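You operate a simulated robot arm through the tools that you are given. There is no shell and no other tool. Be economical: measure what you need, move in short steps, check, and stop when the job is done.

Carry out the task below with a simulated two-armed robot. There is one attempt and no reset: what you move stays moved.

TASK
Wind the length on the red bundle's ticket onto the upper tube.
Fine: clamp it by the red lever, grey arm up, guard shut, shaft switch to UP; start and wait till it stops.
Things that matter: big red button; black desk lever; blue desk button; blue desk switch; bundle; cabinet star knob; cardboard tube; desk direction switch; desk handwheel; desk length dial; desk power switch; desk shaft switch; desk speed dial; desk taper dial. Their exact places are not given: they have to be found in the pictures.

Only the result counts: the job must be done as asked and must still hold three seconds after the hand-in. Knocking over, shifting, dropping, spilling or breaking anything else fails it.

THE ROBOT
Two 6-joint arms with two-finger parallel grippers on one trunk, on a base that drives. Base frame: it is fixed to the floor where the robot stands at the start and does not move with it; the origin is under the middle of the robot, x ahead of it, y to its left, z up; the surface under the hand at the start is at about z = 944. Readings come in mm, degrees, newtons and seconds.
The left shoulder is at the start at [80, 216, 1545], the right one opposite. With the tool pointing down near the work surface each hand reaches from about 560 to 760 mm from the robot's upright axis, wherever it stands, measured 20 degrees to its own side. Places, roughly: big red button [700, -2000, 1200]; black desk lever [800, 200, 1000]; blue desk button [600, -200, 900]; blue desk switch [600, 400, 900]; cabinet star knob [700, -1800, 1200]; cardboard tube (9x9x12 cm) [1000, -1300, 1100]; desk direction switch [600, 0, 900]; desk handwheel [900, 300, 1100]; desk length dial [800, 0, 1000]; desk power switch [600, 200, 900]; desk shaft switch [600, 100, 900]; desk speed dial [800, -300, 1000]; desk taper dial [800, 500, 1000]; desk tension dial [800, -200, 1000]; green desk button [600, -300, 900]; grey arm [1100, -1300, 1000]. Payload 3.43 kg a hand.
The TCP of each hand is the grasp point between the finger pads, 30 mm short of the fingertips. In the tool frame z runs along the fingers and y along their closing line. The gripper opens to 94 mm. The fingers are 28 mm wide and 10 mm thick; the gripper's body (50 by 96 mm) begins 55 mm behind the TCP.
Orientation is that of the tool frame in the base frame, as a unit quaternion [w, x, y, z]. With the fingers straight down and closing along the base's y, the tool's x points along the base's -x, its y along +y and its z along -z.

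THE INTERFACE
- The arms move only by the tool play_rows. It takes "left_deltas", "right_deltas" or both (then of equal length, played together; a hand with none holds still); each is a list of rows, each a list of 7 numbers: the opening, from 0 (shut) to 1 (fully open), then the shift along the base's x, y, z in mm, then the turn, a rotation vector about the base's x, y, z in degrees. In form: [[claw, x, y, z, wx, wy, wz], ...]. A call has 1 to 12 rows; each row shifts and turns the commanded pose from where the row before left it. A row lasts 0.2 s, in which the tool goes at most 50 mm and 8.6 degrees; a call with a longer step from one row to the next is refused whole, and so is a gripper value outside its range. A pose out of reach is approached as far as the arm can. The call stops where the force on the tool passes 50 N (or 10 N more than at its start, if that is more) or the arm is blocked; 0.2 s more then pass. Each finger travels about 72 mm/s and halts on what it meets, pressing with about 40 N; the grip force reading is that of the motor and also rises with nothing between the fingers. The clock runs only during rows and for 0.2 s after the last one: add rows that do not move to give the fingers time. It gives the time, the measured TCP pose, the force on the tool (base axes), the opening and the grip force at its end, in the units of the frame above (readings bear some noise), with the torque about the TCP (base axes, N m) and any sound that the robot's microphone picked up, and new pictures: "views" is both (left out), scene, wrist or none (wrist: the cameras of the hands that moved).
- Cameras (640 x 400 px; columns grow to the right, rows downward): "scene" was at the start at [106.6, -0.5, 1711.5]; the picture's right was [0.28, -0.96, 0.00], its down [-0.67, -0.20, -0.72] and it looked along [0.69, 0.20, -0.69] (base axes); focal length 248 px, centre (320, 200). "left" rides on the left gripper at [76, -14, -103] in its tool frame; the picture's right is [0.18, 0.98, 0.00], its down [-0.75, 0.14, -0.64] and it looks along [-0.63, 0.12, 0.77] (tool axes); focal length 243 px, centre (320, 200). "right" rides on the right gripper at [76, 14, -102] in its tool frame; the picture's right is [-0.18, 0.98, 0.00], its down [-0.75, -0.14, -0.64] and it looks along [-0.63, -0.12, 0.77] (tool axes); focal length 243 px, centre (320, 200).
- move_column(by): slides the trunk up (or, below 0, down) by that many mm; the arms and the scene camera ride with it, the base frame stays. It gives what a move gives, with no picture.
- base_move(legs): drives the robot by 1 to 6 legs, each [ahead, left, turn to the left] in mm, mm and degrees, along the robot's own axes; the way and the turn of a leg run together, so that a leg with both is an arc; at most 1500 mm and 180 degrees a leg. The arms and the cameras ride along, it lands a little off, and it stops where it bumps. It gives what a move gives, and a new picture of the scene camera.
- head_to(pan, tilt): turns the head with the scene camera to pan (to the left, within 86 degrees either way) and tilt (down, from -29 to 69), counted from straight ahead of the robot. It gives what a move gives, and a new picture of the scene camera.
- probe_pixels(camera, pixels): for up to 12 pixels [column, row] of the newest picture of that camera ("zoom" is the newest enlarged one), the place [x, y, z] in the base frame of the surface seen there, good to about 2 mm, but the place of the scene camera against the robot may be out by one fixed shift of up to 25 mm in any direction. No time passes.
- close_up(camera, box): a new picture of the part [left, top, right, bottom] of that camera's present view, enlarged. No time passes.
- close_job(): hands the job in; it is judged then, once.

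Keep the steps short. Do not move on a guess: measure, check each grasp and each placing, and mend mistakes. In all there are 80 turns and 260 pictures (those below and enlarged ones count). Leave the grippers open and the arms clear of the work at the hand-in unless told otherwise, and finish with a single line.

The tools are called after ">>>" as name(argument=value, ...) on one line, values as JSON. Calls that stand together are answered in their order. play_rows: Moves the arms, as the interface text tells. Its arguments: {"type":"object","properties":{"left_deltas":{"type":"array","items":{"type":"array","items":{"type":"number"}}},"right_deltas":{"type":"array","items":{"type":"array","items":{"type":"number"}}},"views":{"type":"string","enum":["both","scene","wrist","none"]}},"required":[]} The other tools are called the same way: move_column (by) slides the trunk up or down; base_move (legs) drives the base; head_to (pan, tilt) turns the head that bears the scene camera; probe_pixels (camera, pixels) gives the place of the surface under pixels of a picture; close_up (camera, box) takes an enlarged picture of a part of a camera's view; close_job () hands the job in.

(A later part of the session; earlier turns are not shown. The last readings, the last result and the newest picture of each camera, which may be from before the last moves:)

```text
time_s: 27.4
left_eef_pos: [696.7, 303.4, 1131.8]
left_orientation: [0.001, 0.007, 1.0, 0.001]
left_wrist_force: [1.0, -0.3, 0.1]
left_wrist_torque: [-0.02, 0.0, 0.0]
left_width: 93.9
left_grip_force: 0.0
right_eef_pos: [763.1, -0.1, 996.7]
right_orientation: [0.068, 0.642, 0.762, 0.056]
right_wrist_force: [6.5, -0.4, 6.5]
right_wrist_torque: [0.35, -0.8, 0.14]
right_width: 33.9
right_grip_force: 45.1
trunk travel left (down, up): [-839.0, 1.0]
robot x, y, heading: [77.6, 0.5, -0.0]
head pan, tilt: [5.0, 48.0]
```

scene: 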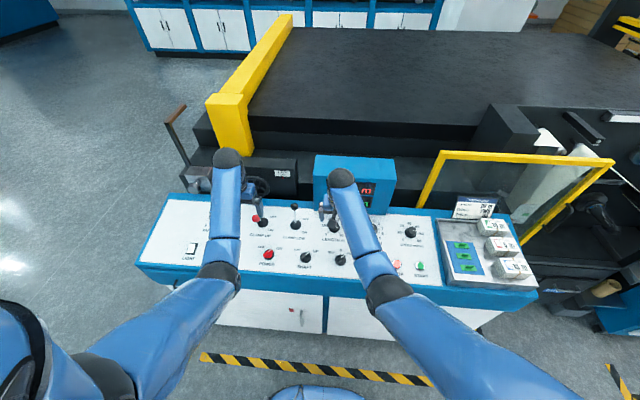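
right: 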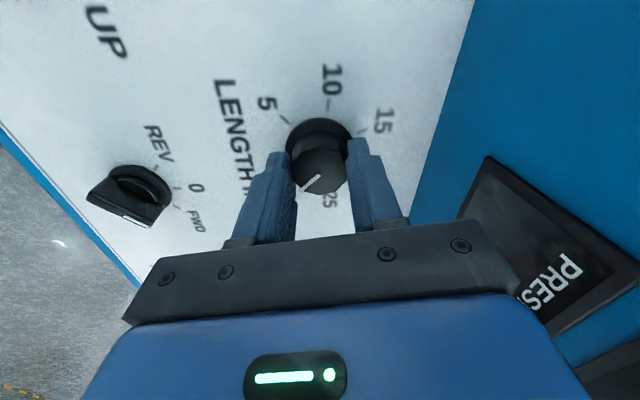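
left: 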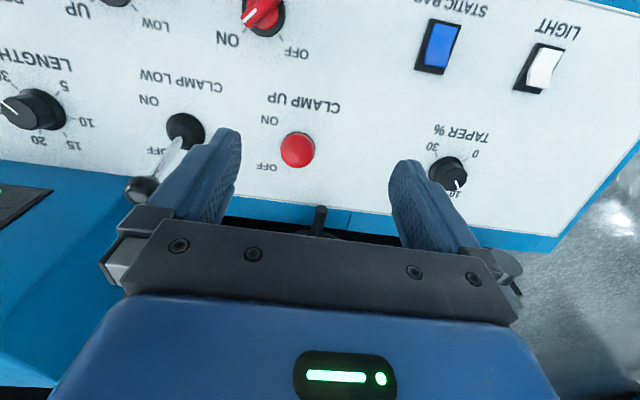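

Held at 34 mm. I turn +8 degrees per row, 12 rows, about the normal.

>>> play_rows(right_deltas=[[0, 0, 0, 0, -1.36, 0, 7.88], [0, 0, 0, 0, -1.36, 0, 7.88], [0, 0, 0, 0, -1.36, 0, 7.88], [0, 0, 0, 0, -1.36, 0, 7.88], [0, 0, 0, 0, -1.36, 0, 7.88], [0, 0, 0, 0, -1.36, 0, 7.88], [0, 0, 0, 0, -1.36, 0, 7.88], [0, 0, 0, 0, -1.36, 0, 7.88], [0, 0, 0, 0, -1.36, 0, 7.88], [0, 0, 0, 0, -1.36, 0, 7.88], [0, 0, 0, 0, -1.36, 0, 7.88], [0, 0, 0, 0, -1.36, 0, 7.88]], views="wrist")

```text
time_s: 30.0
left_eef_pos: [697.1, 302.2, 1131.8]
left_orientation: [0.002, 0.007, 1.0, 0.001]
left_wrist_force: [-0.1, 0.0, -0.3]
left_wrist_torque: [-0.02, -0.02, 0.0]
left_width: 94.1
left_grip_force: 0.1
right_eef_pos: [763.2, -0.8, 996.4]
right_orientation: [0.087, -0.138, 0.987, -0.011]
right_wrist_force: [6.6, 0.1, 17.3]
right_wrist_torque: [-0.14, -0.49, 0.01]
right_width: 33.4
right_grip_force: 44.7
trunk travel left (down, up): [-839.0, 1.0]
robot x, y, heading: [79.7, -3.2, -0.3]
head pan, tilt: [5.0, 48.0]
```

right: 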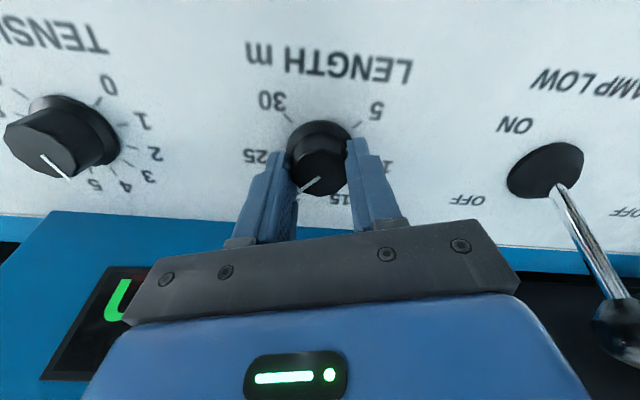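

The knob turns along. I continue 8 more rows.

>>> play_rows(right_deltas=[[0, 0, 0, 0, -1.36, 0, 7.88], [0, 0, 0, 0, -1.36, 0, 7.88], [0, 0, 0, 0, -1.36, 0, 7.88], [0, 0, 0, 0, -1.36, 0, 7.88], [0, 0, 0, 0, -1.36, 0, 7.88], [0, 0, 0, 0, -1.36, 0, 7.88], [0, 0, 0, 0, -1.36, 0, 7.88], [0, 0, 0, 0, -1.36, 0, 7.88]], views="both")

>>> close_up(camera="scene", box=[290, 150, 430, 260])

```text
time_s: 31.8
left_eef_pos: [697.1, 301.9, 1132.2]
left_orientation: [0.003, 0.008, 1.0, 0.001]
left_wrist_force: [0.4, -0.4, -0.9]
left_wrist_torque: [0.03, -0.01, 0.01]
left_width: 94.1
left_grip_force: 0.0
right_eef_pos: [763.1, -2.9, 995.7]
right_orientation: [0.068, -0.64, 0.763, -0.055]
right_wrist_force: [18.4, -7.1, 16.4]
right_wrist_torque: [-1.24, -0.41, -0.23]
right_width: 33.2
right_grip_force: 45.0
trunk travel left (down, up): [-839.0, 1.0]
robot x, y, heading: [80.6, 3.1, -0.2]
head pan, tilt: [5.0, 48.0]
```

scene: 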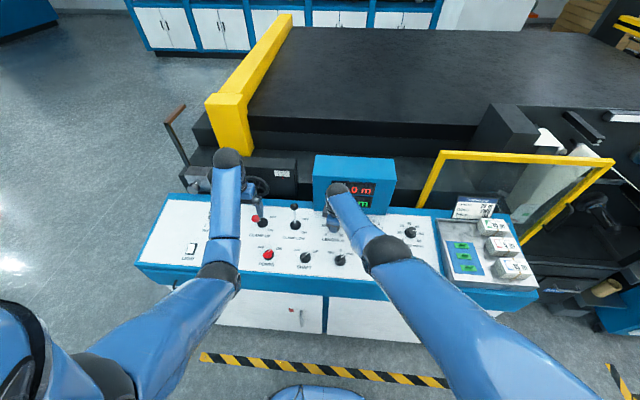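
right: 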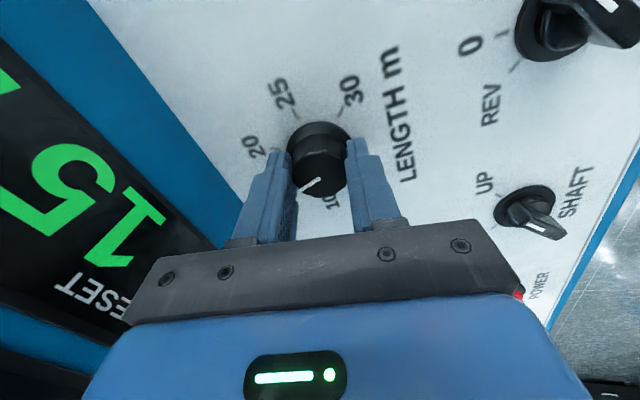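

```text
3.64 times, centred on (360, 205) of scene
```

zoom: 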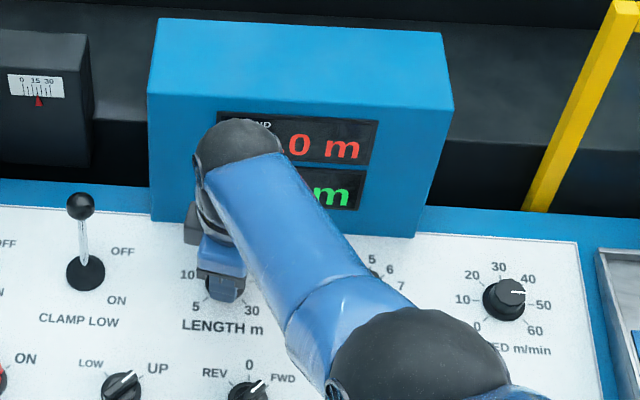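

Preset now shows 15. I open, turn back -96 degrees, then regrip.

>>> play_rows(right_deltas=[[0.75, 0, 0, 0, 0, 0, 0], [0.75, 0, 0, 0, 0, 0, 0], [0.75, 0, 0, 0, 0, 0, 0], [0.75, -6, 0, 35, 0, 0, 0], [0.75, 0, 0, 0, 1.36, 0, -7.88], [0.75, 0, 0, 0, 1.36, 0, -7.88], [0.75, 0, 0, 0, 1.36, 0, -7.88], [0.75, 0, 0, 0, 1.36, 0, -7.88], [0.75, 0, 0, 0, 1.36, 0, -7.88], [0.75, 0, 0, 0, 1.36, 0, -7.88], [0.75, 0, 0, 0, 1.36, 0, -7.88], [0.75, 0, 0, 0, 1.36, 0, -7.88]], views="none")

>>> play_rows(right_deltas=[[0.75, 0, 0, 0, 1.36, 0, -7.88], [0.75, 0, 0, 0, 1.36, 0, -7.88], [0.75, 0, 0, 0, 1.36, 0, -7.88], [0.75, 0, 0, 0, 1.36, 0, -7.88], [0.75, 0, 0, 0, 0, 0, 0]], views="wrist")

```text
time_s: 34.4
left_eef_pos: [696.4, 303.4, 1132.7]
left_orientation: [0.002, 0.008, 1.0, 0.002]
left_wrist_force: [-0.5, -0.5, 0.8]
left_wrist_torque: [-0.01, 0.0, 0.0]
left_width: 94.0
left_grip_force: 0.2
right_eef_pos: [754.6, -1.4, 1029.9]
right_orientation: [0.086, -0.136, 0.987, -0.012]
right_wrist_force: [0.0, -0.8, 0.0]
right_wrist_torque: [-0.01, -0.01, -0.04]
right_width: 70.3
right_grip_force: 0.0
trunk travel left (down, up): [-839.0, 1.0]
robot x, y, heading: [80.2, 2.0, 0.0]
head pan, tilt: [5.0, 48.0]
```

```text
time_s: 35.6
left_eef_pos: [695.7, 303.9, 1132.5]
left_orientation: [0.003, 0.006, 1.0, 0.002]
left_wrist_force: [-0.3, 0.4, 0.6]
left_wrist_torque: [0.0, 0.04, -0.02]
left_width: 94.0
left_grip_force: 0.0
right_eef_pos: [755.2, -2.1, 1031.0]
right_orientation: [0.087, 0.14, 0.986, 0.012]
right_wrist_force: [0.5, 0.3, 0.0]
right_wrist_torque: [0.01, -0.02, 0.02]
right_width: 70.4
right_grip_force: 0.1
trunk travel left (down, up): [-839.0, 1.0]
robot x, y, heading: [77.4, 0.9, -0.3]
head pan, tilt: [5.0, 48.0]
```

right: 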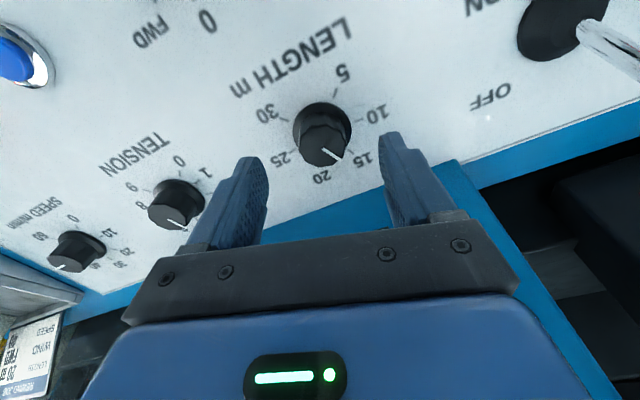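

Pointer between 15 and 20 side, ring at 15. I lower, regrip and turn +80 first.

>>> play_rows(right_deltas=[[0.75, 3, 2, -17, 0, 0, 0], [0.75, 4, 0, -17, 0, 0, 0], [0, 0, 0, 0, 0, 0, 0], [0, 0, 0, 0, 0, 0, 0], [0, 0, 0, 0, 0, 0, 0], [0, 0, 0, 0, 0, 0, 0]], views="none")

>>> play_rows(right_deltas=[[0, 0, 0, 0, -1.36, 0, 7.88], [0, 0, 0, 0, -1.36, 0, 7.88], [0, 0, 0, 0, -1.36, 0, 7.88], [0, 0, 0, 0, -1.36, 0, 7.88], [0, 0, 0, 0, -1.36, 0, 7.88], [0, 0, 0, 0, -1.36, 0, 7.88], [0, 0, 0, 0, -1.36, 0, 7.88], [0, 0, 0, 0, -1.36, 0, 7.88], [0, 0, 0, 0, -1.36, 0, 7.88], [0, 0, 0, 0, -1.36, 0, 7.88], [0, 0, 0, 0, -1.36, 0, 7.88]], views="wrist")

```text
time_s: 37.0
left_eef_pos: [696.4, 303.2, 1132.3]
left_orientation: [0.002, 0.006, 1.0, 0.002]
left_wrist_force: [0.2, -1.2, -0.8]
left_wrist_torque: [0.01, 0.01, 0.02]
left_width: 94.1
left_grip_force: 0.0
right_eef_pos: [762.7, 0.0, 995.1]
right_orientation: [0.086, 0.14, 0.986, 0.012]
right_wrist_force: [-0.5, -4.9, -4.6]
right_wrist_torque: [-0.15, -0.71, -0.06]
right_width: 32.9
right_grip_force: 44.8
trunk travel left (down, up): [-839.0, 1.0]
robot x, y, heading: [78.1, -4.5, -0.3]
head pan, tilt: [5.0, 48.0]
```

```text
time_s: 39.4
left_eef_pos: [696.4, 300.6, 1132.4]
left_orientation: [0.002, 0.006, 1.0, 0.003]
left_wrist_force: [0.3, -0.3, 0.0]
left_wrist_torque: [-0.03, 0.01, -0.03]
left_width: 94.1
left_grip_force: 0.0
right_eef_pos: [762.9, -2.2, 996.6]
right_orientation: [0.07, -0.585, 0.806, -0.049]
right_wrist_force: [2.6, -15.6, -2.9]
right_wrist_torque: [-1.44, 0.14, -0.26]
right_width: 32.8
right_grip_force: 44.8
trunk travel left (down, up): [-839.0, 1.0]
robot x, y, heading: [75.9, -0.1, 0.3]
head pan, tilt: [5.0, 48.0]
```

right: 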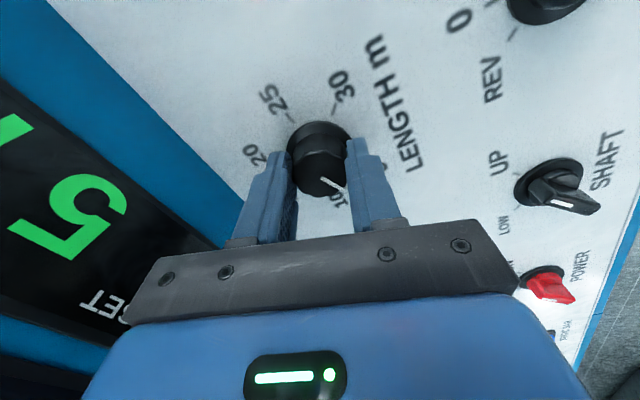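

Preset now reads 5. I add about 12 degrees more to centre on the 5 mark, then open and lift to look.

>>> play_rows(right_deltas=[[0, 0, 0, 0, -1, 0, 6], [0, 0, 0, 0, -1, 0, 6], [0, 0, 0, 0, 0, 0, 0], [0.75, 0, 0, 0, 0, 0, 0], [0.75, 0, 0, 0, 0, 0, 0], [0.75, 0, 0, 0, 0, 0, 0], [0.75, -6, 0, 35, 0, 0, 0], [0.75, -6, 0, 35, 0, 0, 0]], views="wrist")

>>> close_up(camera="right", box=[230, 40, 430, 190])

```text
time_s: 41.2
left_eef_pos: [695.0, 304.0, 1131.9]
left_orientation: [0.003, 0.007, 1.0, 0.002]
left_wrist_force: [-1.1, 0.4, -0.2]
left_wrist_torque: [-0.02, 0.02, -0.01]
left_width: 93.8
left_grip_force: 0.1
right_eef_pos: [748.8, 1.2, 1068.8]
right_orientation: [0.064, -0.667, 0.74, -0.055]
right_wrist_force: [0.0, 0.7, 0.3]
right_wrist_torque: [0.0, 0.01, 0.02]
right_width: 70.6
right_grip_force: 0.0
trunk travel left (down, up): [-839.0, 1.0]
robot x, y, heading: [76.7, 1.1, 0.1]
head pan, tilt: [5.0, 48.0]
```

right: 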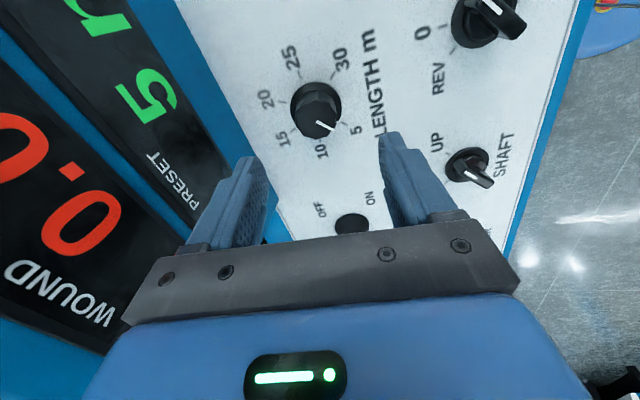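

```text
2.67 times, centred on (330, 115) of right
```

zoom: 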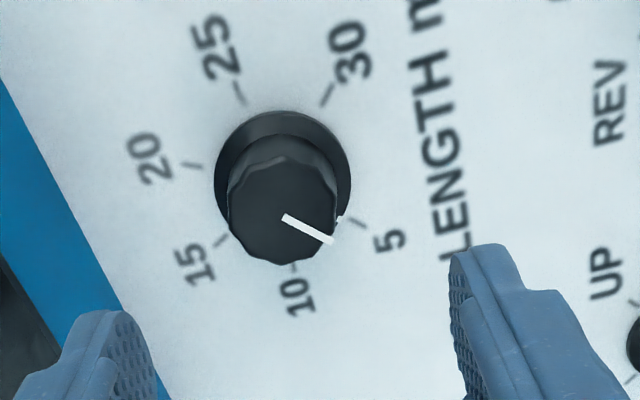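

Dial at 5, preset 5 m. I raise and unwind the right hand, then drive back and to the right to look at the winder.

>>> play_rows(right_deltas=[[1, -10, -10, 30, 1.36, 0, -7.88], [1, -10, -10, 30, 1.36, 0, -7.88], [1, -10, -20, 20, 1.36, 0, -7.88], [1, 0, -30, 0, 1.36, 0, -7.88], [1, 0, -30, 0, 1.36, 0, -7.88], [1, 0, -30, 0, 1.36, 0, -7.88], [1, 0, -30, 0, 1.36, 0, -7.88], [1, 0, -30, 0, 1.36, 0, -7.88], [1, 0, -30, 0, 1.36, 0, -7.88], [1, 0, -30, 0, 1.36, 0, -7.88], [1, 0, 0, 0, 0, 5, 0], [1, 0, 0, 0, 0, 5, 0]], views="none")

>>> base_move(legs=[[-350, 0, 0], [0, -1100, 0]])

>>> head_to(pan=-12, tilt=30)

```text
time_s: 43.8
left_eef_pos: [696.6, 304.2, 1131.2]
left_orientation: [0.001, 0.008, 1.0, 0.001]
left_wrist_force: [0.3, -0.4, -0.3]
left_wrist_torque: [0.06, 0.01, -0.01]
left_width: 94.1
left_grip_force: 0.1
right_eef_pos: [721.4, -249.9, 1145.7]
right_orientation: [0.0, -0.034, 0.999, -0.001]
right_wrist_force: [0.0, -0.8, 0.1]
right_wrist_torque: [-0.01, 0.0, -0.01]
right_width: 93.8
right_grip_force: 0.0
trunk travel left (down, up): [-839.0, 1.0]
robot x, y, heading: [76.6, 2.1, -0.0]
head pan, tilt: [5.0, 48.0]
```

```text
time_s: 51.2
left_eef_pos: [348.0, -784.8, 1131.4]
left_orientation: [0.003, 0.005, 1.0, 0.0]
left_wrist_force: [-0.6, 0.6, -1.0]
left_wrist_torque: [-0.04, 0.02, 0.01]
left_width: 94.3
left_grip_force: 0.0
right_eef_pos: [374.6, -1337.0, 1146.4]
right_orientation: [0.001, -0.038, 0.999, 0.0]
right_wrist_force: [-0.8, 1.1, -0.4]
right_wrist_torque: [0.0, -0.01, 0.01]
right_width: 94.2
right_grip_force: 0.0
trunk travel left (down, up): [-839.0, 1.0]
robot x, y, heading: [-271.0, -1089.8, 0.1]
head pan, tilt: [5.0, 48.0]
```

scene: 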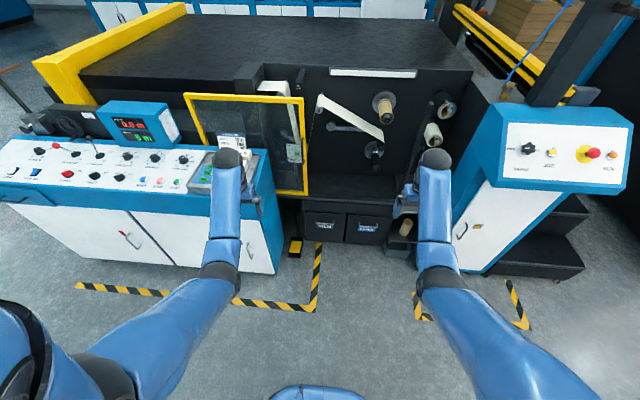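

```text
time_s: 52.1
left_eef_pos: [346.9, -786.9, 1130.8]
left_orientation: [0.002, 0.004, 1.0, 0.001]
left_wrist_force: [0.0, 0.3, 0.6]
left_wrist_torque: [0.01, -0.01, -0.01]
left_width: 93.9
left_grip_force: 0.0
right_eef_pos: [375.1, -1338.7, 1146.7]
right_orientation: [0.0, -0.038, 0.999, 0.0]
right_wrist_force: [0.2, 1.2, 0.2]
right_wrist_torque: [0.01, -0.01, 0.0]
right_width: 94.1
right_grip_force: 0.0
trunk travel left (down, up): [-839.0, 1.0]
robot x, y, heading: [-270.1, -1094.0, -0.0]
head pan, tilt: [-12.0, 30.0]
```

scene: 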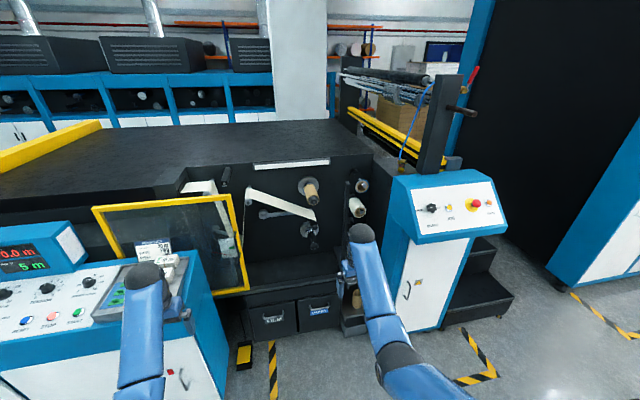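

>>> close_up(camera="scene", box=[200, 150, 390, 300])

>>> close_up(camera="scene", box=[240, 165, 340, 260])

>>> close_up(camera="scene", box=[380, 170, 520, 260])

>>> close_up(camera="scene", box=[60, 170, 260, 330])

>>> probe_pixels(camera="scene", pixels=[[242, 286], [238, 198], [96, 209], [261, 213], [300, 217], [311, 187], [313, 245], [357, 207], [250, 195], [270, 280], [240, 235]])

```text
2.67 times, centred on (295, 225) of scene
```

zoom: 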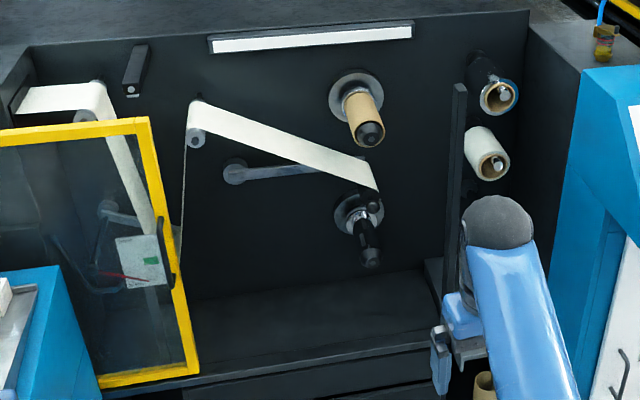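

```text
4.21 times, centred on (290, 212) of scene
```

zoom: 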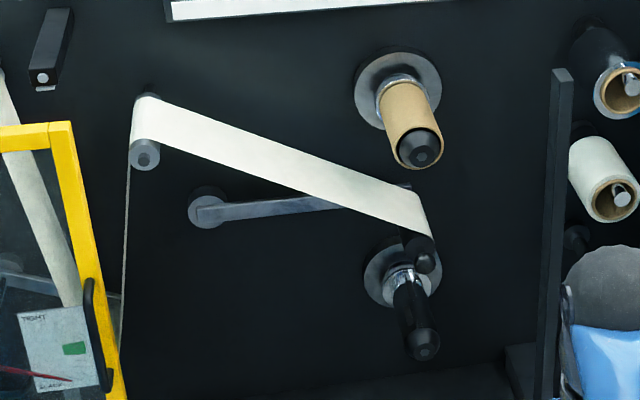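

```text
4.44 times, centred on (450, 215) of scene
```

zoom: 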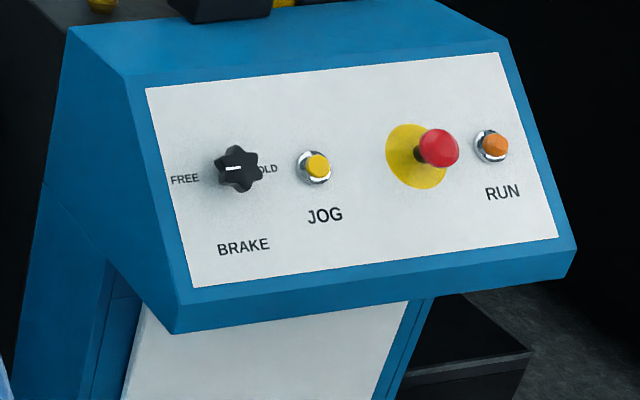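

```text
2.50 times, centred on (160, 250) of scene
```

zoom: 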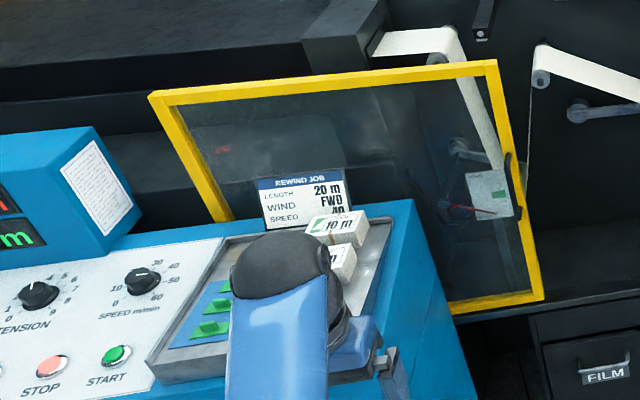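

```text
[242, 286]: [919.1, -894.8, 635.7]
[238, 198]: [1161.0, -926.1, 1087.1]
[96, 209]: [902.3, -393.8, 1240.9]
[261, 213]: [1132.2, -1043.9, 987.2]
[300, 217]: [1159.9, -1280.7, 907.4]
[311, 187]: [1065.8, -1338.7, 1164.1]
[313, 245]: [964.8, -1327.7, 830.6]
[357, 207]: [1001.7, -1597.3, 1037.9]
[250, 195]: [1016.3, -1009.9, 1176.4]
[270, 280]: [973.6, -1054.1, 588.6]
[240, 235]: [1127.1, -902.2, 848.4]
```

The grey arm (pivot at left, roller end near the shafts) carries the web; the guard looks like a slider with a handle on its right stile. I measure both.

>>> probe_pixels(camera="scene", pixels=[[315, 226], [263, 214], [280, 213], [268, 210], [315, 247], [310, 190], [315, 200], [306, 206], [316, 221], [275, 220], [390, 260], [350, 225]])

>>> close_up(camera="scene", box=[290, 170, 340, 260])

>>> close_up(camera="scene", box=[200, 185, 280, 300])

```text
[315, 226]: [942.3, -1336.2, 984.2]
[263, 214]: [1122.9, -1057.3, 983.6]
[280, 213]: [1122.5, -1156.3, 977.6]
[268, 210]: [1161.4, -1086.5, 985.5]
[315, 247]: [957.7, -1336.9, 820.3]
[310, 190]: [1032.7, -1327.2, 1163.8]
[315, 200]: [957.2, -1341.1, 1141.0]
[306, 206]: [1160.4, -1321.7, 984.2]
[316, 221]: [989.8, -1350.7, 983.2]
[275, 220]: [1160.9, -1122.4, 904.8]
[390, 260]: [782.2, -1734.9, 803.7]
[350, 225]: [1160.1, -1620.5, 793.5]
```

```text
4.44 times, centred on (315, 215) of scene
```

zoom: 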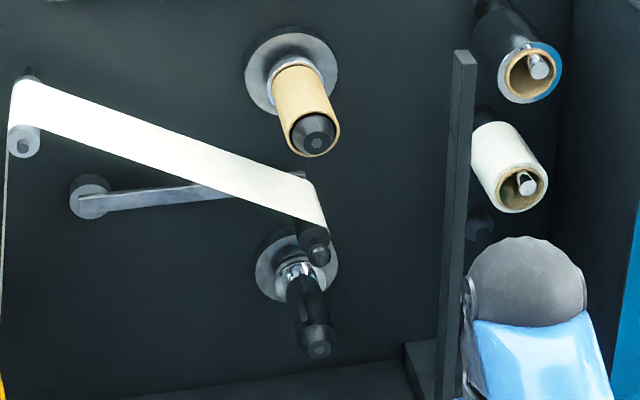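

```text
3.48 times, centred on (240, 242) of scene
```

zoom: 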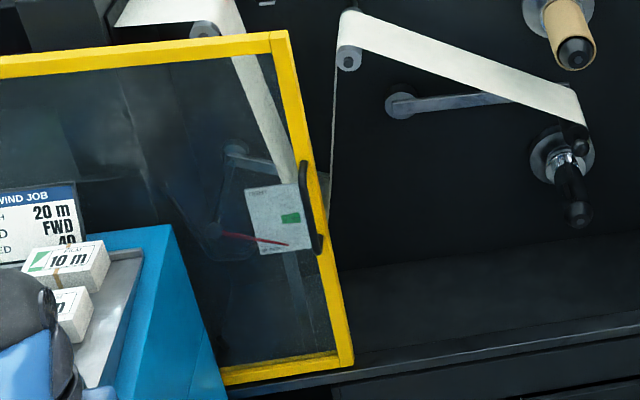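

The arm pivots at about (1123, -1057, 984), its roller runs along x with its free end at (942, -1336, 984), and the upper tube sits above near z 1140. So the arm must swing upward. I pitch the right hand to point ahead (fingers closing sideways), and lower the trunk 200.

>>> move_column(by=-200)

>>> play_rows(right_deltas=[[1, 5, 0, 5, 0, -8, 0], [1, 5, 0, 5, 0, -8, 0], [1, 5, 0, 5, 0, -8, 0], [1, 5, 0, 5, 0, -8, 0], [1, 5, 0, 5, 0, -8, 0], [1, 5, 0, 5, 0, -8, 0], [1, 5, 0, 5, 0, -8, 0], [1, 5, 0, 5, 0, -8, 0], [1, 5, 0, 0, 0, -8, 0], [1, 5, 0, 0, 0, -8, 0], [1, 0, 0, 0, 0, -8, 0]], views="both")

```text
time_s: 54.2
left_eef_pos: [348.1, -786.5, 932.1]
left_orientation: [0.003, 0.004, 1.0, 0.002]
left_wrist_force: [0.0, -0.8, -0.5]
left_wrist_torque: [0.01, 0.02, 0.02]
left_width: 94.2
left_grip_force: 0.0
right_eef_pos: [375.0, -1339.0, 946.4]
right_orientation: [0.001, -0.039, 0.999, 0.001]
right_wrist_force: [0.1, 0.0, -0.3]
right_wrist_torque: [0.02, -0.01, 0.02]
right_width: 94.3
right_grip_force: 0.1
trunk travel left (down, up): [-639.0, 201.0]
robot x, y, heading: [-267.2, -1095.9, 0.1]
head pan, tilt: [-12.0, 30.0]
```

```text
time_s: 56.6
left_eef_pos: [348.2, -786.4, 932.3]
left_orientation: [0.003, 0.004, 1.0, 0.002]
left_wrist_force: [-0.2, 0.4, 0.4]
left_wrist_torque: [0.02, 0.03, 0.0]
left_width: 94.0
left_grip_force: 0.1
right_eef_pos: [426.2, -1338.6, 986.2]
right_orientation: [0.696, -0.026, 0.718, -0.027]
right_wrist_force: [0.5, 0.1, 0.0]
right_wrist_torque: [-0.01, 0.01, 0.0]
right_width: 94.2
right_grip_force: 0.1
trunk travel left (down, up): [-639.0, 201.0]
robot x, y, heading: [-269.6, -1095.9, -0.2]
head pan, tilt: [-12.0, 30.0]
```

scene: 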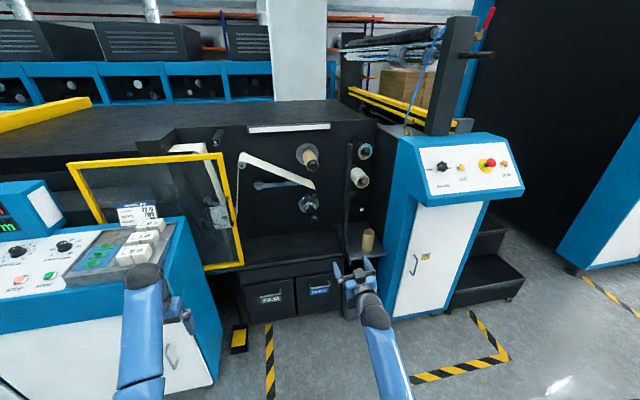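
right: 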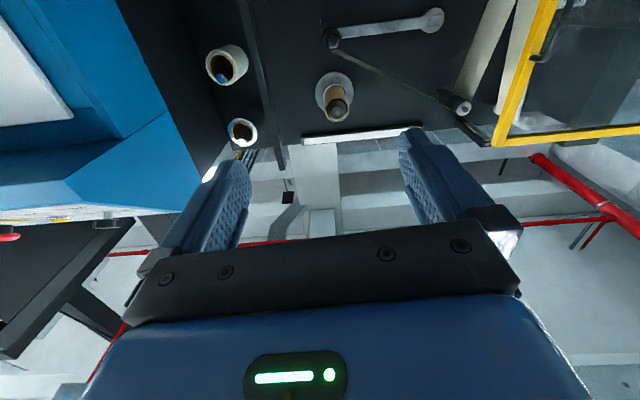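

The hand points ahead at the right height. From its camera I see the roller end near (331, 38) and the tube at (335, 100). I measure.

>>> probe_pixels(camera="right", pixels=[[331, 40], [331, 34], [337, 110], [335, 88], [434, 19], [400, 25], [462, 107], [370, 60], [265, 100], [215, 68]])

>>> close_up(camera="right", box=[200, 0, 480, 160])

>>> close_up(camera="scene", box=[50, 140, 400, 370])

```text
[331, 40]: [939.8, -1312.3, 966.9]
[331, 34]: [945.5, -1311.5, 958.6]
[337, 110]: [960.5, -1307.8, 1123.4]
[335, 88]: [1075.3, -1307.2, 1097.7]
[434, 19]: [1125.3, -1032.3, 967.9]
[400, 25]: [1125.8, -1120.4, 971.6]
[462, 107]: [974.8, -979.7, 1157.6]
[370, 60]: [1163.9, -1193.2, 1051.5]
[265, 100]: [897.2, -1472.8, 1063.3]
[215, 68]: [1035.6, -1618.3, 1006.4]
```

```text
2.29 times, centred on (340, 80) of right
```

zoom: 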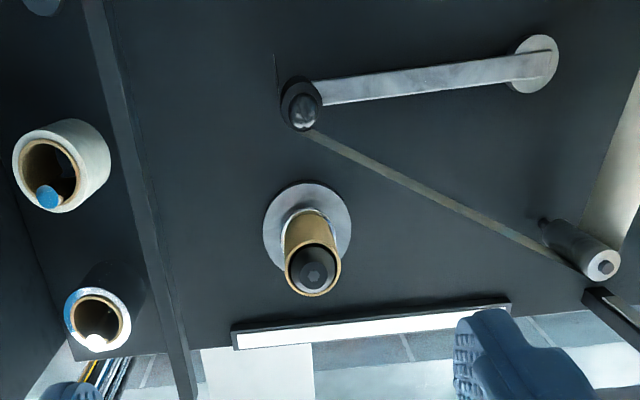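

```text
1.74 times, centred on (225, 255) of scene
```

zoom: 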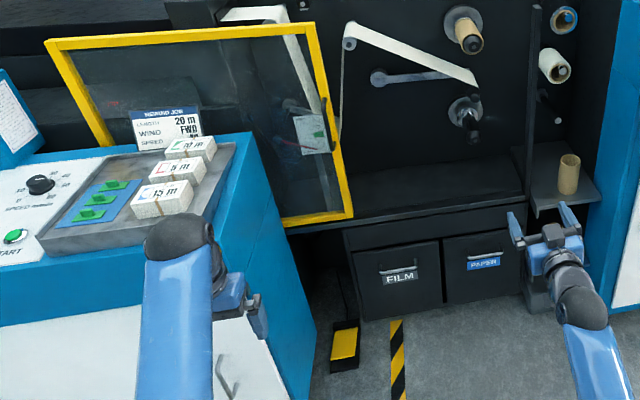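

True positions (wrist camera): roller end (943, -1312, 966); the scene camera reads about 24 mm too far right and 17 too high. I move the left hand inward to be clear of the desk, and measure the desk's right side and the floor pedal.

>>> play_rows(left_deltas=[[1, 0, -40, 10, 0, 0, 0], [1, 0, -40, 10, 0, 0, 0], [1, 0, -30, 10, 0, 0, 0]], views="none")

>>> probe_pixels(camera="scene", pixels=[[236, 344], [190, 240], [205, 300], [175, 225], [234, 216], [237, 262], [300, 290], [238, 212]])

```text
time_s: 57.4
left_eef_pos: [365.3, -897.5, 940.5]
left_orientation: [0.004, 0.004, 1.0, 0.002]
left_wrist_force: [1.8, 0.1, -0.3]
left_wrist_torque: [0.03, 0.01, 0.02]
left_width: 94.0
left_grip_force: 0.1
left hand out of reach, approached as far as the arm can: row 1, 2, 3
right_eef_pos: [426.7, -1338.6, 987.2]
right_orientation: [0.695, -0.028, 0.718, -0.025]
right_wrist_force: [0.7, -0.1, -0.4]
right_wrist_torque: [0.0, 0.02, 0.0]
right_width: 93.7
right_grip_force: 0.1
trunk travel left (down, up): [-639.0, 201.0]
robot x, y, heading: [-269.8, -1091.9, 0.3]
head pan, tilt: [-12.0, 30.0]
```

```text
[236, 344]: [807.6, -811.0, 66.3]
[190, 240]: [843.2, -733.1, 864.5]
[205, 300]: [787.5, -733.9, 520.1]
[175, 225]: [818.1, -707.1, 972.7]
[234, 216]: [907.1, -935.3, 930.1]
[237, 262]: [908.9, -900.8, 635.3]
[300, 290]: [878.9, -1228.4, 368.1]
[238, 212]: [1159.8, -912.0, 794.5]
```

Path is clear (drawers at x 879, pedal at x 808). I drive 420 mm ahead and 26 left.

>>> base_move(legs=[[420, 26, 0]])

>>> play_rows(right_deltas=[[0.7, 0, 0, 0, 0, 0, 0], [0.7, 0, 0, 0, 0, 0, 0]], views="wrist")

```text
time_s: 60.0
left_eef_pos: [783.5, -869.2, 941.4]
left_orientation: [0.004, 0.004, 1.0, 0.002]
left_wrist_force: [-0.7, -1.1, -0.1]
left_wrist_torque: [0.03, -0.02, 0.0]
left_width: 94.0
left_grip_force: 0.1
right_eef_pos: [844.6, -1311.5, 987.1]
right_orientation: [0.695, -0.028, 0.718, -0.026]
right_wrist_force: [0.8, 0.0, 0.4]
right_wrist_torque: [-0.01, 0.0, 0.03]
right_width: 94.1
right_grip_force: 0.0
trunk travel left (down, up): [-639.0, 201.0]
robot x, y, heading: [149.0, -1060.3, 0.1]
head pan, tilt: [-12.0, 30.0]
```

scene: 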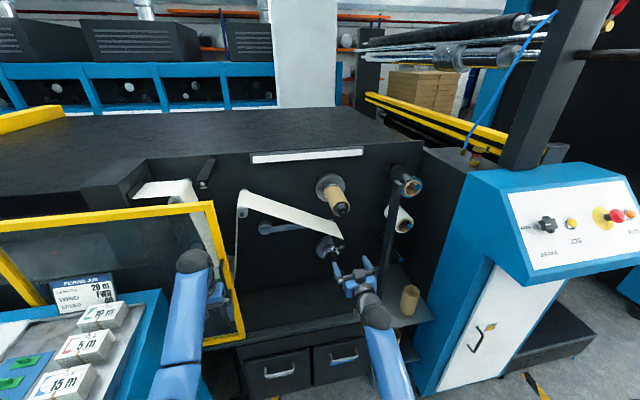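

```text
time_s: 60.6
left_eef_pos: [785.1, -868.1, 941.8]
left_orientation: [0.003, 0.005, 1.0, 0.002]
left_wrist_force: [0.2, 0.3, 0.0]
left_wrist_torque: [0.01, 0.02, -0.02]
left_width: 94.2
left_grip_force: 0.1
right_eef_pos: [844.2, -1311.3, 986.8]
right_orientation: [0.695, -0.028, 0.718, -0.026]
right_wrist_force: [0.8, -0.1, -0.2]
right_wrist_torque: [0.03, -0.02, 0.03]
right_width: 65.7
right_grip_force: 0.1
trunk travel left (down, up): [-639.0, 201.0]
robot x, y, heading: [149.0, -1066.8, 0.4]
head pan, tilt: [-12.0, 30.0]
```

right: 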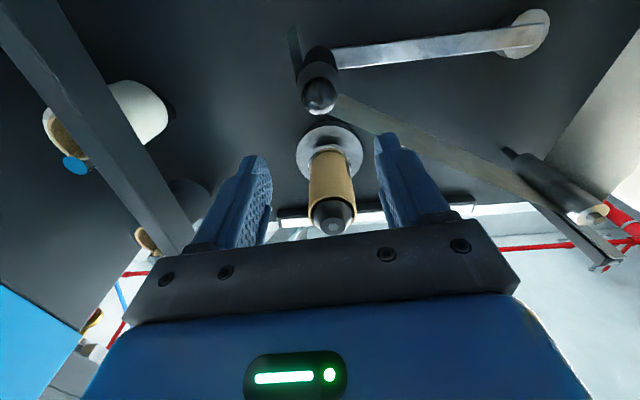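

>>> probe_pixels(camera="right", pixels=[[319, 95], [319, 72], [319, 106], [333, 222], [318, 52], [333, 185]])

>>> close_up(camera="right", box=[230, 20, 430, 240])

```text
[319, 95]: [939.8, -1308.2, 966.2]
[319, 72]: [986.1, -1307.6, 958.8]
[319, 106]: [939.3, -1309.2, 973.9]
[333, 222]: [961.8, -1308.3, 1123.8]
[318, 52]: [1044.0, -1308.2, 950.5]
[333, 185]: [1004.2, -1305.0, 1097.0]
```

```text
1.82 times, centred on (330, 130) of right
```

zoom: 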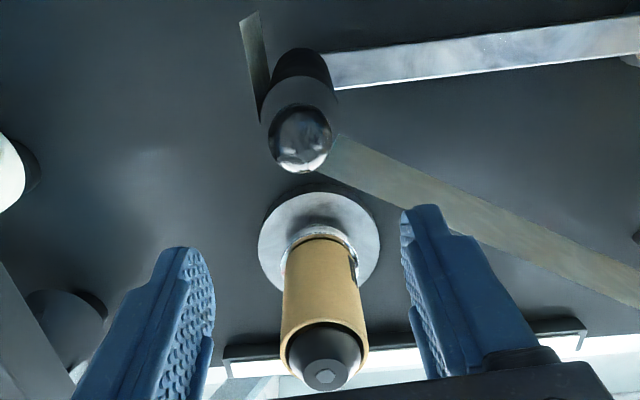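

Knob centre (942, -1308.5, 969). I advance 101 mm, down 18, with fingers at 66 mm, then close.

>>> play_rows(right_deltas=[[0.7, 20, 1, -9, 0, 0, 0], [0.7, 30, 1, -9, 0, 0, 0], [0.7, 30, 0, 0, 0, 0, 0], [0.7, 21, 0, 0, 0, 0, 0], [0, 0, 0, 0, 0, 0, 0], [0, 0, 0, 0, 0, 0, 0], [0, 0, 0, 0, 0, 0, 0]], views="both")

```text
time_s: 62.2
left_eef_pos: [784.7, -869.4, 941.7]
left_orientation: [0.003, 0.004, 1.0, 0.002]
left_wrist_force: [0.6, 0.2, 0.4]
left_wrist_torque: [-0.02, 0.01, 0.01]
left_width: 94.0
left_grip_force: 0.1
right_eef_pos: [946.1, -1310.9, 968.2]
right_orientation: [0.695, -0.027, 0.718, -0.026]
right_wrist_force: [3.3, -3.6, 0.2]
right_wrist_torque: [0.0, -0.07, -0.13]
right_width: 29.4
right_grip_force: 44.6
trunk travel left (down, up): [-639.0, 201.0]
robot x, y, heading: [151.4, -1066.7, 0.1]
head pan, tilt: [-12.0, 30.0]
```

scene: 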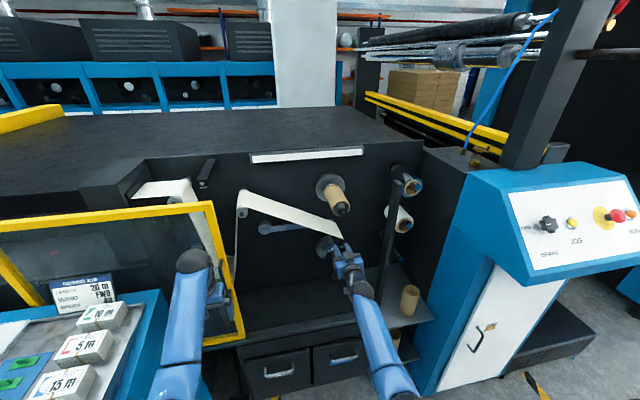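
right: 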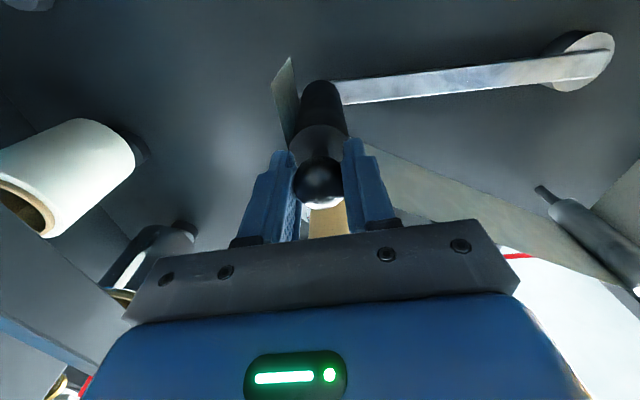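

Knob held at 29.4 mm. I lift along the arc to 12 degrees and read the force.

>>> play_rows(right_deltas=[[0, 0, 0.4, 14.5, 0, 0, 0], [0, 0, 1.1, 14.5, 0, 0, 0], [0, 0, 1.9, 14.3, 0, 0, 0], [0, 0, 2.7, 14.3, 0, 0, 0]], views="wrist")

```text
time_s: 63.2
left_eef_pos: [784.4, -869.9, 941.9]
left_orientation: [0.004, 0.004, 1.0, 0.002]
left_wrist_force: [0.2, 1.4, 0.6]
left_wrist_torque: [0.01, -0.02, 0.02]
left_width: 94.0
left_grip_force: 0.0
right_eef_pos: [945.2, -1305.8, 1026.0]
right_orientation: [0.695, -0.026, 0.718, -0.027]
right_wrist_force: [3.3, -7.9, -0.3]
right_wrist_torque: [-0.71, -0.03, -0.17]
right_width: 29.5
right_grip_force: 45.2
trunk travel left (down, up): [-639.0, 201.0]
robot x, y, heading: [149.4, -1067.2, 0.2]
head pan, tilt: [-12.0, 30.0]
```

right: 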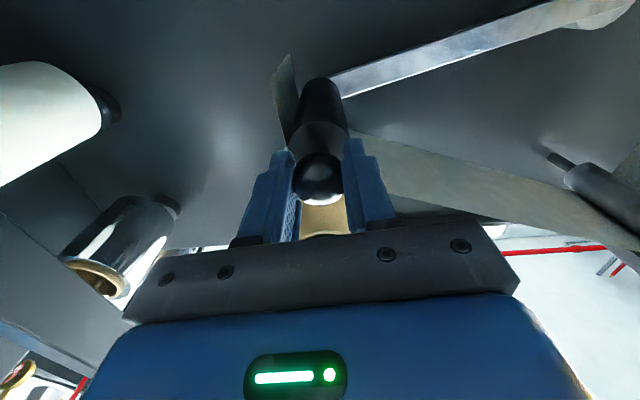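

It moves freely with the arm. I continue to 22 degrees; the call will halt on contact.

>>> play_rows(right_deltas=[[0, 0, 2.1, 9.4, 0, 0, 0], [0, 0, 2.5, 9.4, 0, 0, 0], [0, 0, 2.9, 9.2, 0, 0, 0], [0, 0, 3.1, 9.1, 0, 0, 0], [0, 0, 3.5, 9.1, 0, 0, 0]], views="both")

>>> close_up(camera="scene", box=[230, 160, 430, 300])

```text
time_s: 64.4
left_eef_pos: [784.8, -869.8, 942.3]
left_orientation: [0.004, 0.004, 1.0, 0.003]
left_wrist_force: [-0.5, -0.8, -0.7]
left_wrist_torque: [-0.01, 0.0, -0.01]
left_width: 94.2
left_grip_force: 0.0
right_eef_pos: [945.5, -1292.4, 1072.9]
right_orientation: [0.696, -0.026, 0.718, -0.025]
right_wrist_force: [3.7, -12.2, 3.7]
right_wrist_torque: [-0.73, 0.03, -0.13]
right_width: 29.0
right_grip_force: 45.7
trunk travel left (down, up): [-639.0, 201.0]
robot x, y, heading: [153.0, -1062.6, 0.2]
head pan, tilt: [-12.0, 30.0]
```

scene: 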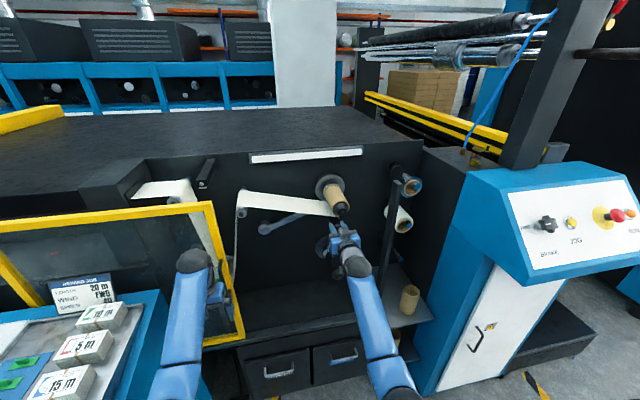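
right: 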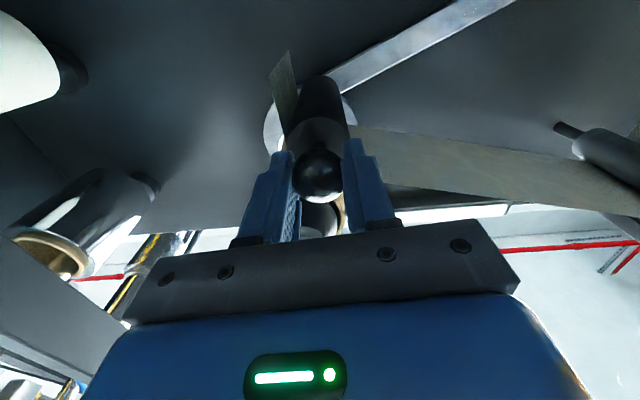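

```text
2.86 times, centred on (330, 230) of scene
```

zoom: 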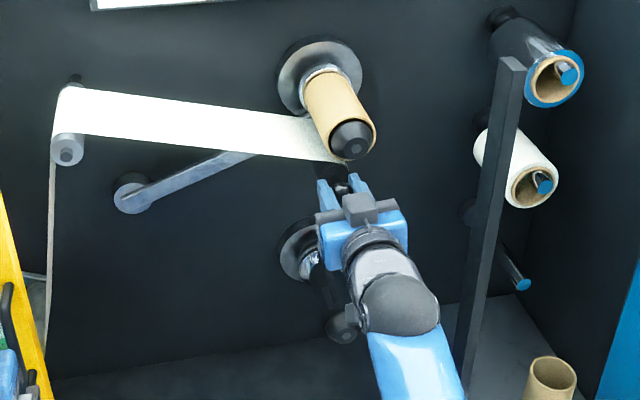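

Close to the tube, no contact force yet. I go on in 1-degree steps.

>>> play_rows(right_deltas=[[0, 0, 1.8, 4.5, 0, 0, 0], [0, 0, 1.9, 4.4, 0, 0, 0], [0, 0, 2, 4.4, 0, 0, 0]], views="wrist")

>>> close_up(camera="right", box=[220, 40, 420, 250])

```text
time_s: 65.2
left_eef_pos: [785.7, -872.4, 940.9]
left_orientation: [0.003, 0.006, 1.0, 0.003]
left_wrist_force: [-0.4, 0.0, -0.4]
left_wrist_torque: [0.04, 0.04, 0.0]
left_width: 94.1
left_grip_force: 0.0
right_eef_pos: [945.0, -1288.8, 1081.9]
right_orientation: [0.692, -0.026, 0.721, -0.025]
right_wrist_force: [1.4, -16.7, -6.4]
right_wrist_torque: [-0.04, -0.74, -0.03]
right_width: 29.2
right_grip_force: 45.0
trunk travel left (down, up): [-639.0, 201.0]
robot x, y, heading: [151.5, -1065.4, 0.1]
head pan, tilt: [-12.0, 30.0]
```

right: 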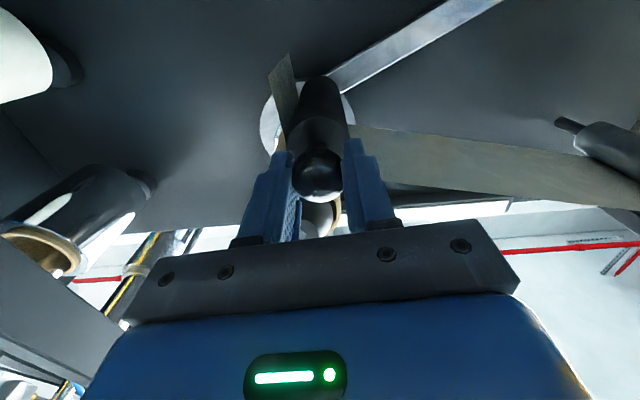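

```text
1.90 times, centred on (320, 145) of right
```

zoom: 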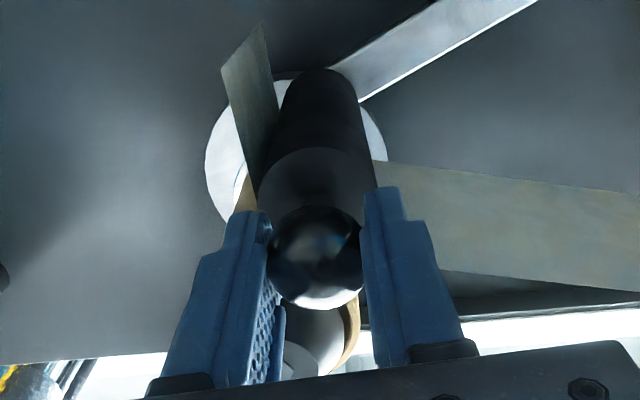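

Slight resistance appears at z 1082. One more small push to confirm the stop.

>>> play_rows(right_deltas=[[0, 0, 2, 4.5, 0, 0, 0], [0, 0, 2, 4.5, 0, 0, 0], [0, 0, 0, 0, 0, 0, 0]], views="none")

```text
time_s: 66.0
left_eef_pos: [786.0, -874.3, 940.7]
left_orientation: [0.002, 0.005, 1.0, 0.004]
left_wrist_force: [-0.7, -0.2, -0.5]
left_wrist_torque: [0.02, 0.04, 0.02]
left_width: 94.2
left_grip_force: 0.0
right_eef_pos: [946.1, -1288.6, 1082.7]
right_orientation: [0.687, -0.025, 0.726, -0.026]
right_wrist_force: [-19.3, -23.1, -37.3]
right_wrist_torque: [-0.18, -0.04, -0.32]
right_width: 29.3
right_grip_force: 45.4
trunk travel left (down, up): [-639.0, 201.0]
robot x, y, heading: [151.2, -1066.8, 0.2]
head pan, tilt: [-12.0, 30.0]
```

Firmly at its stop. I ease the command back, open slowly and see whether the arm stays.

>>> play_rows(right_deltas=[[0, 0, -5, -12, 0, 0, 0], [0.5, 0, 0, 0, 0, 0, 0], [0.65, 0, 0, 0, 0, 0, 0], [0.65, 0, 0, 0, 0, 0, 0], [0.65, -30, 0, 0, 0, 0, 0], [0.65, -40, 0, 0, 0, 0, 0], [0.65, -40, 0, 0, 0, 0, 0]], views="both")

>>> close_up(camera="scene", box=[230, 160, 430, 300])

```text
time_s: 67.6
left_eef_pos: [784.0, -868.2, 941.2]
left_orientation: [0.005, 0.005, 1.0, 0.001]
left_wrist_force: [-0.6, -0.1, -1.1]
left_wrist_torque: [-0.01, -0.04, 0.02]
left_width: 94.1
left_grip_force: 0.0
right_eef_pos: [833.9, -1284.5, 1083.3]
right_orientation: [0.695, -0.028, 0.718, -0.026]
right_wrist_force: [-0.9, -0.2, 0.2]
right_wrist_torque: [-0.02, -0.02, 0.0]
right_width: 61.1
right_grip_force: 0.0
trunk travel left (down, up): [-639.0, 201.0]
robot x, y, heading: [147.6, -1067.0, 0.3]
head pan, tilt: [-12.0, 30.0]
```

scene: 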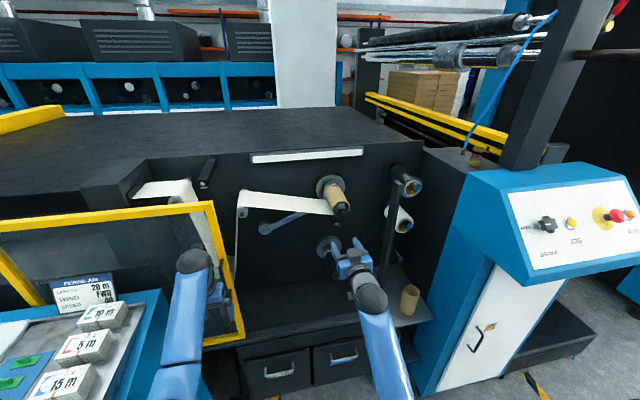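
right: 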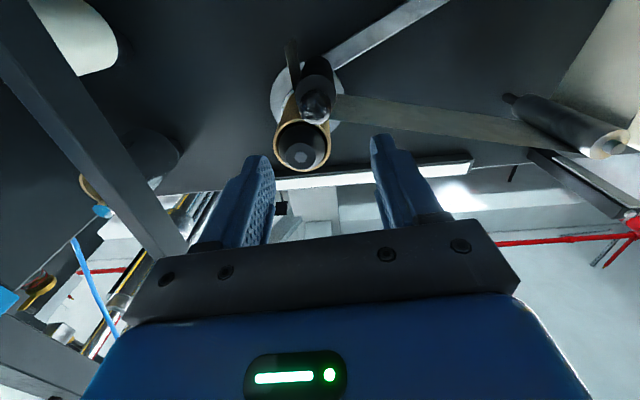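

```text
2.86 times, centred on (330, 230) of scene
```

zoom: 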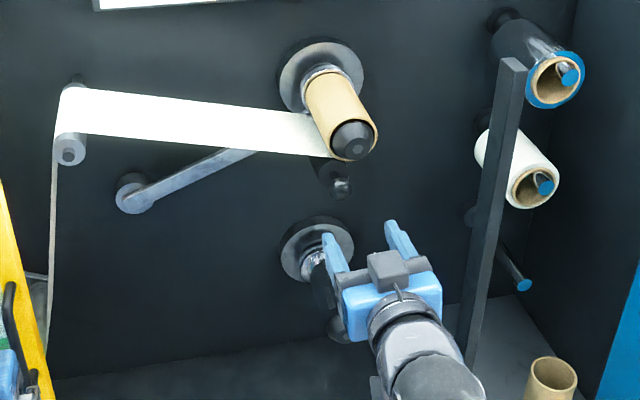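

The arm stays up against the tube. Now the guard handle: I look through the left camera and the scene.

>>> close_up(camera="left", box=[0, 0, 640, 400])

>>> close_up(camera="scene", box=[130, 190, 270, 360])

```text
1.00 times, centred on (320, 200) of left (not enlarged: the box is as wide or as high as the picture)
```

zoom: 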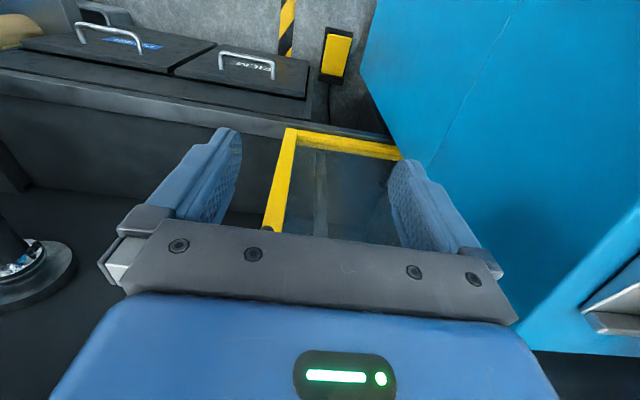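

```text
2.35 times, centred on (200, 275) of scene
```

zoom: 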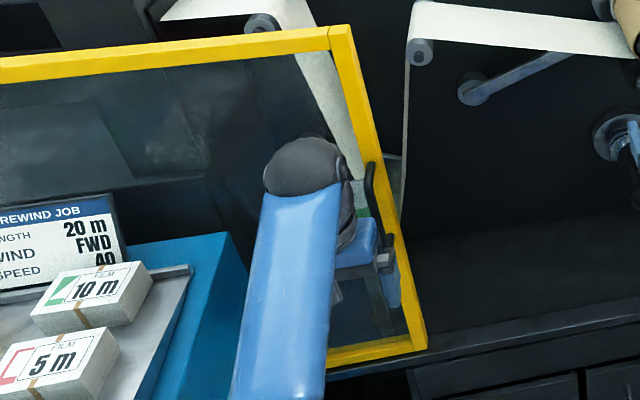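

>>> probe_pixels(camera="zoom", pixels=[[370, 175], [371, 190], [374, 210], [388, 240], [365, 150], [396, 240], [335, 40], [412, 340], [415, 370], [380, 230]])

```text
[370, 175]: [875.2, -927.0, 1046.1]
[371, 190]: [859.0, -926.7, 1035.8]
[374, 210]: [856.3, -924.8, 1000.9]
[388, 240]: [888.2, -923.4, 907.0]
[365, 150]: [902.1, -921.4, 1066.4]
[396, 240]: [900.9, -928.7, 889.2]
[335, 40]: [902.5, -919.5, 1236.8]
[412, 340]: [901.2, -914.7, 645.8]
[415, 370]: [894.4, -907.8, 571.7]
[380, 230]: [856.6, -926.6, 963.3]
```

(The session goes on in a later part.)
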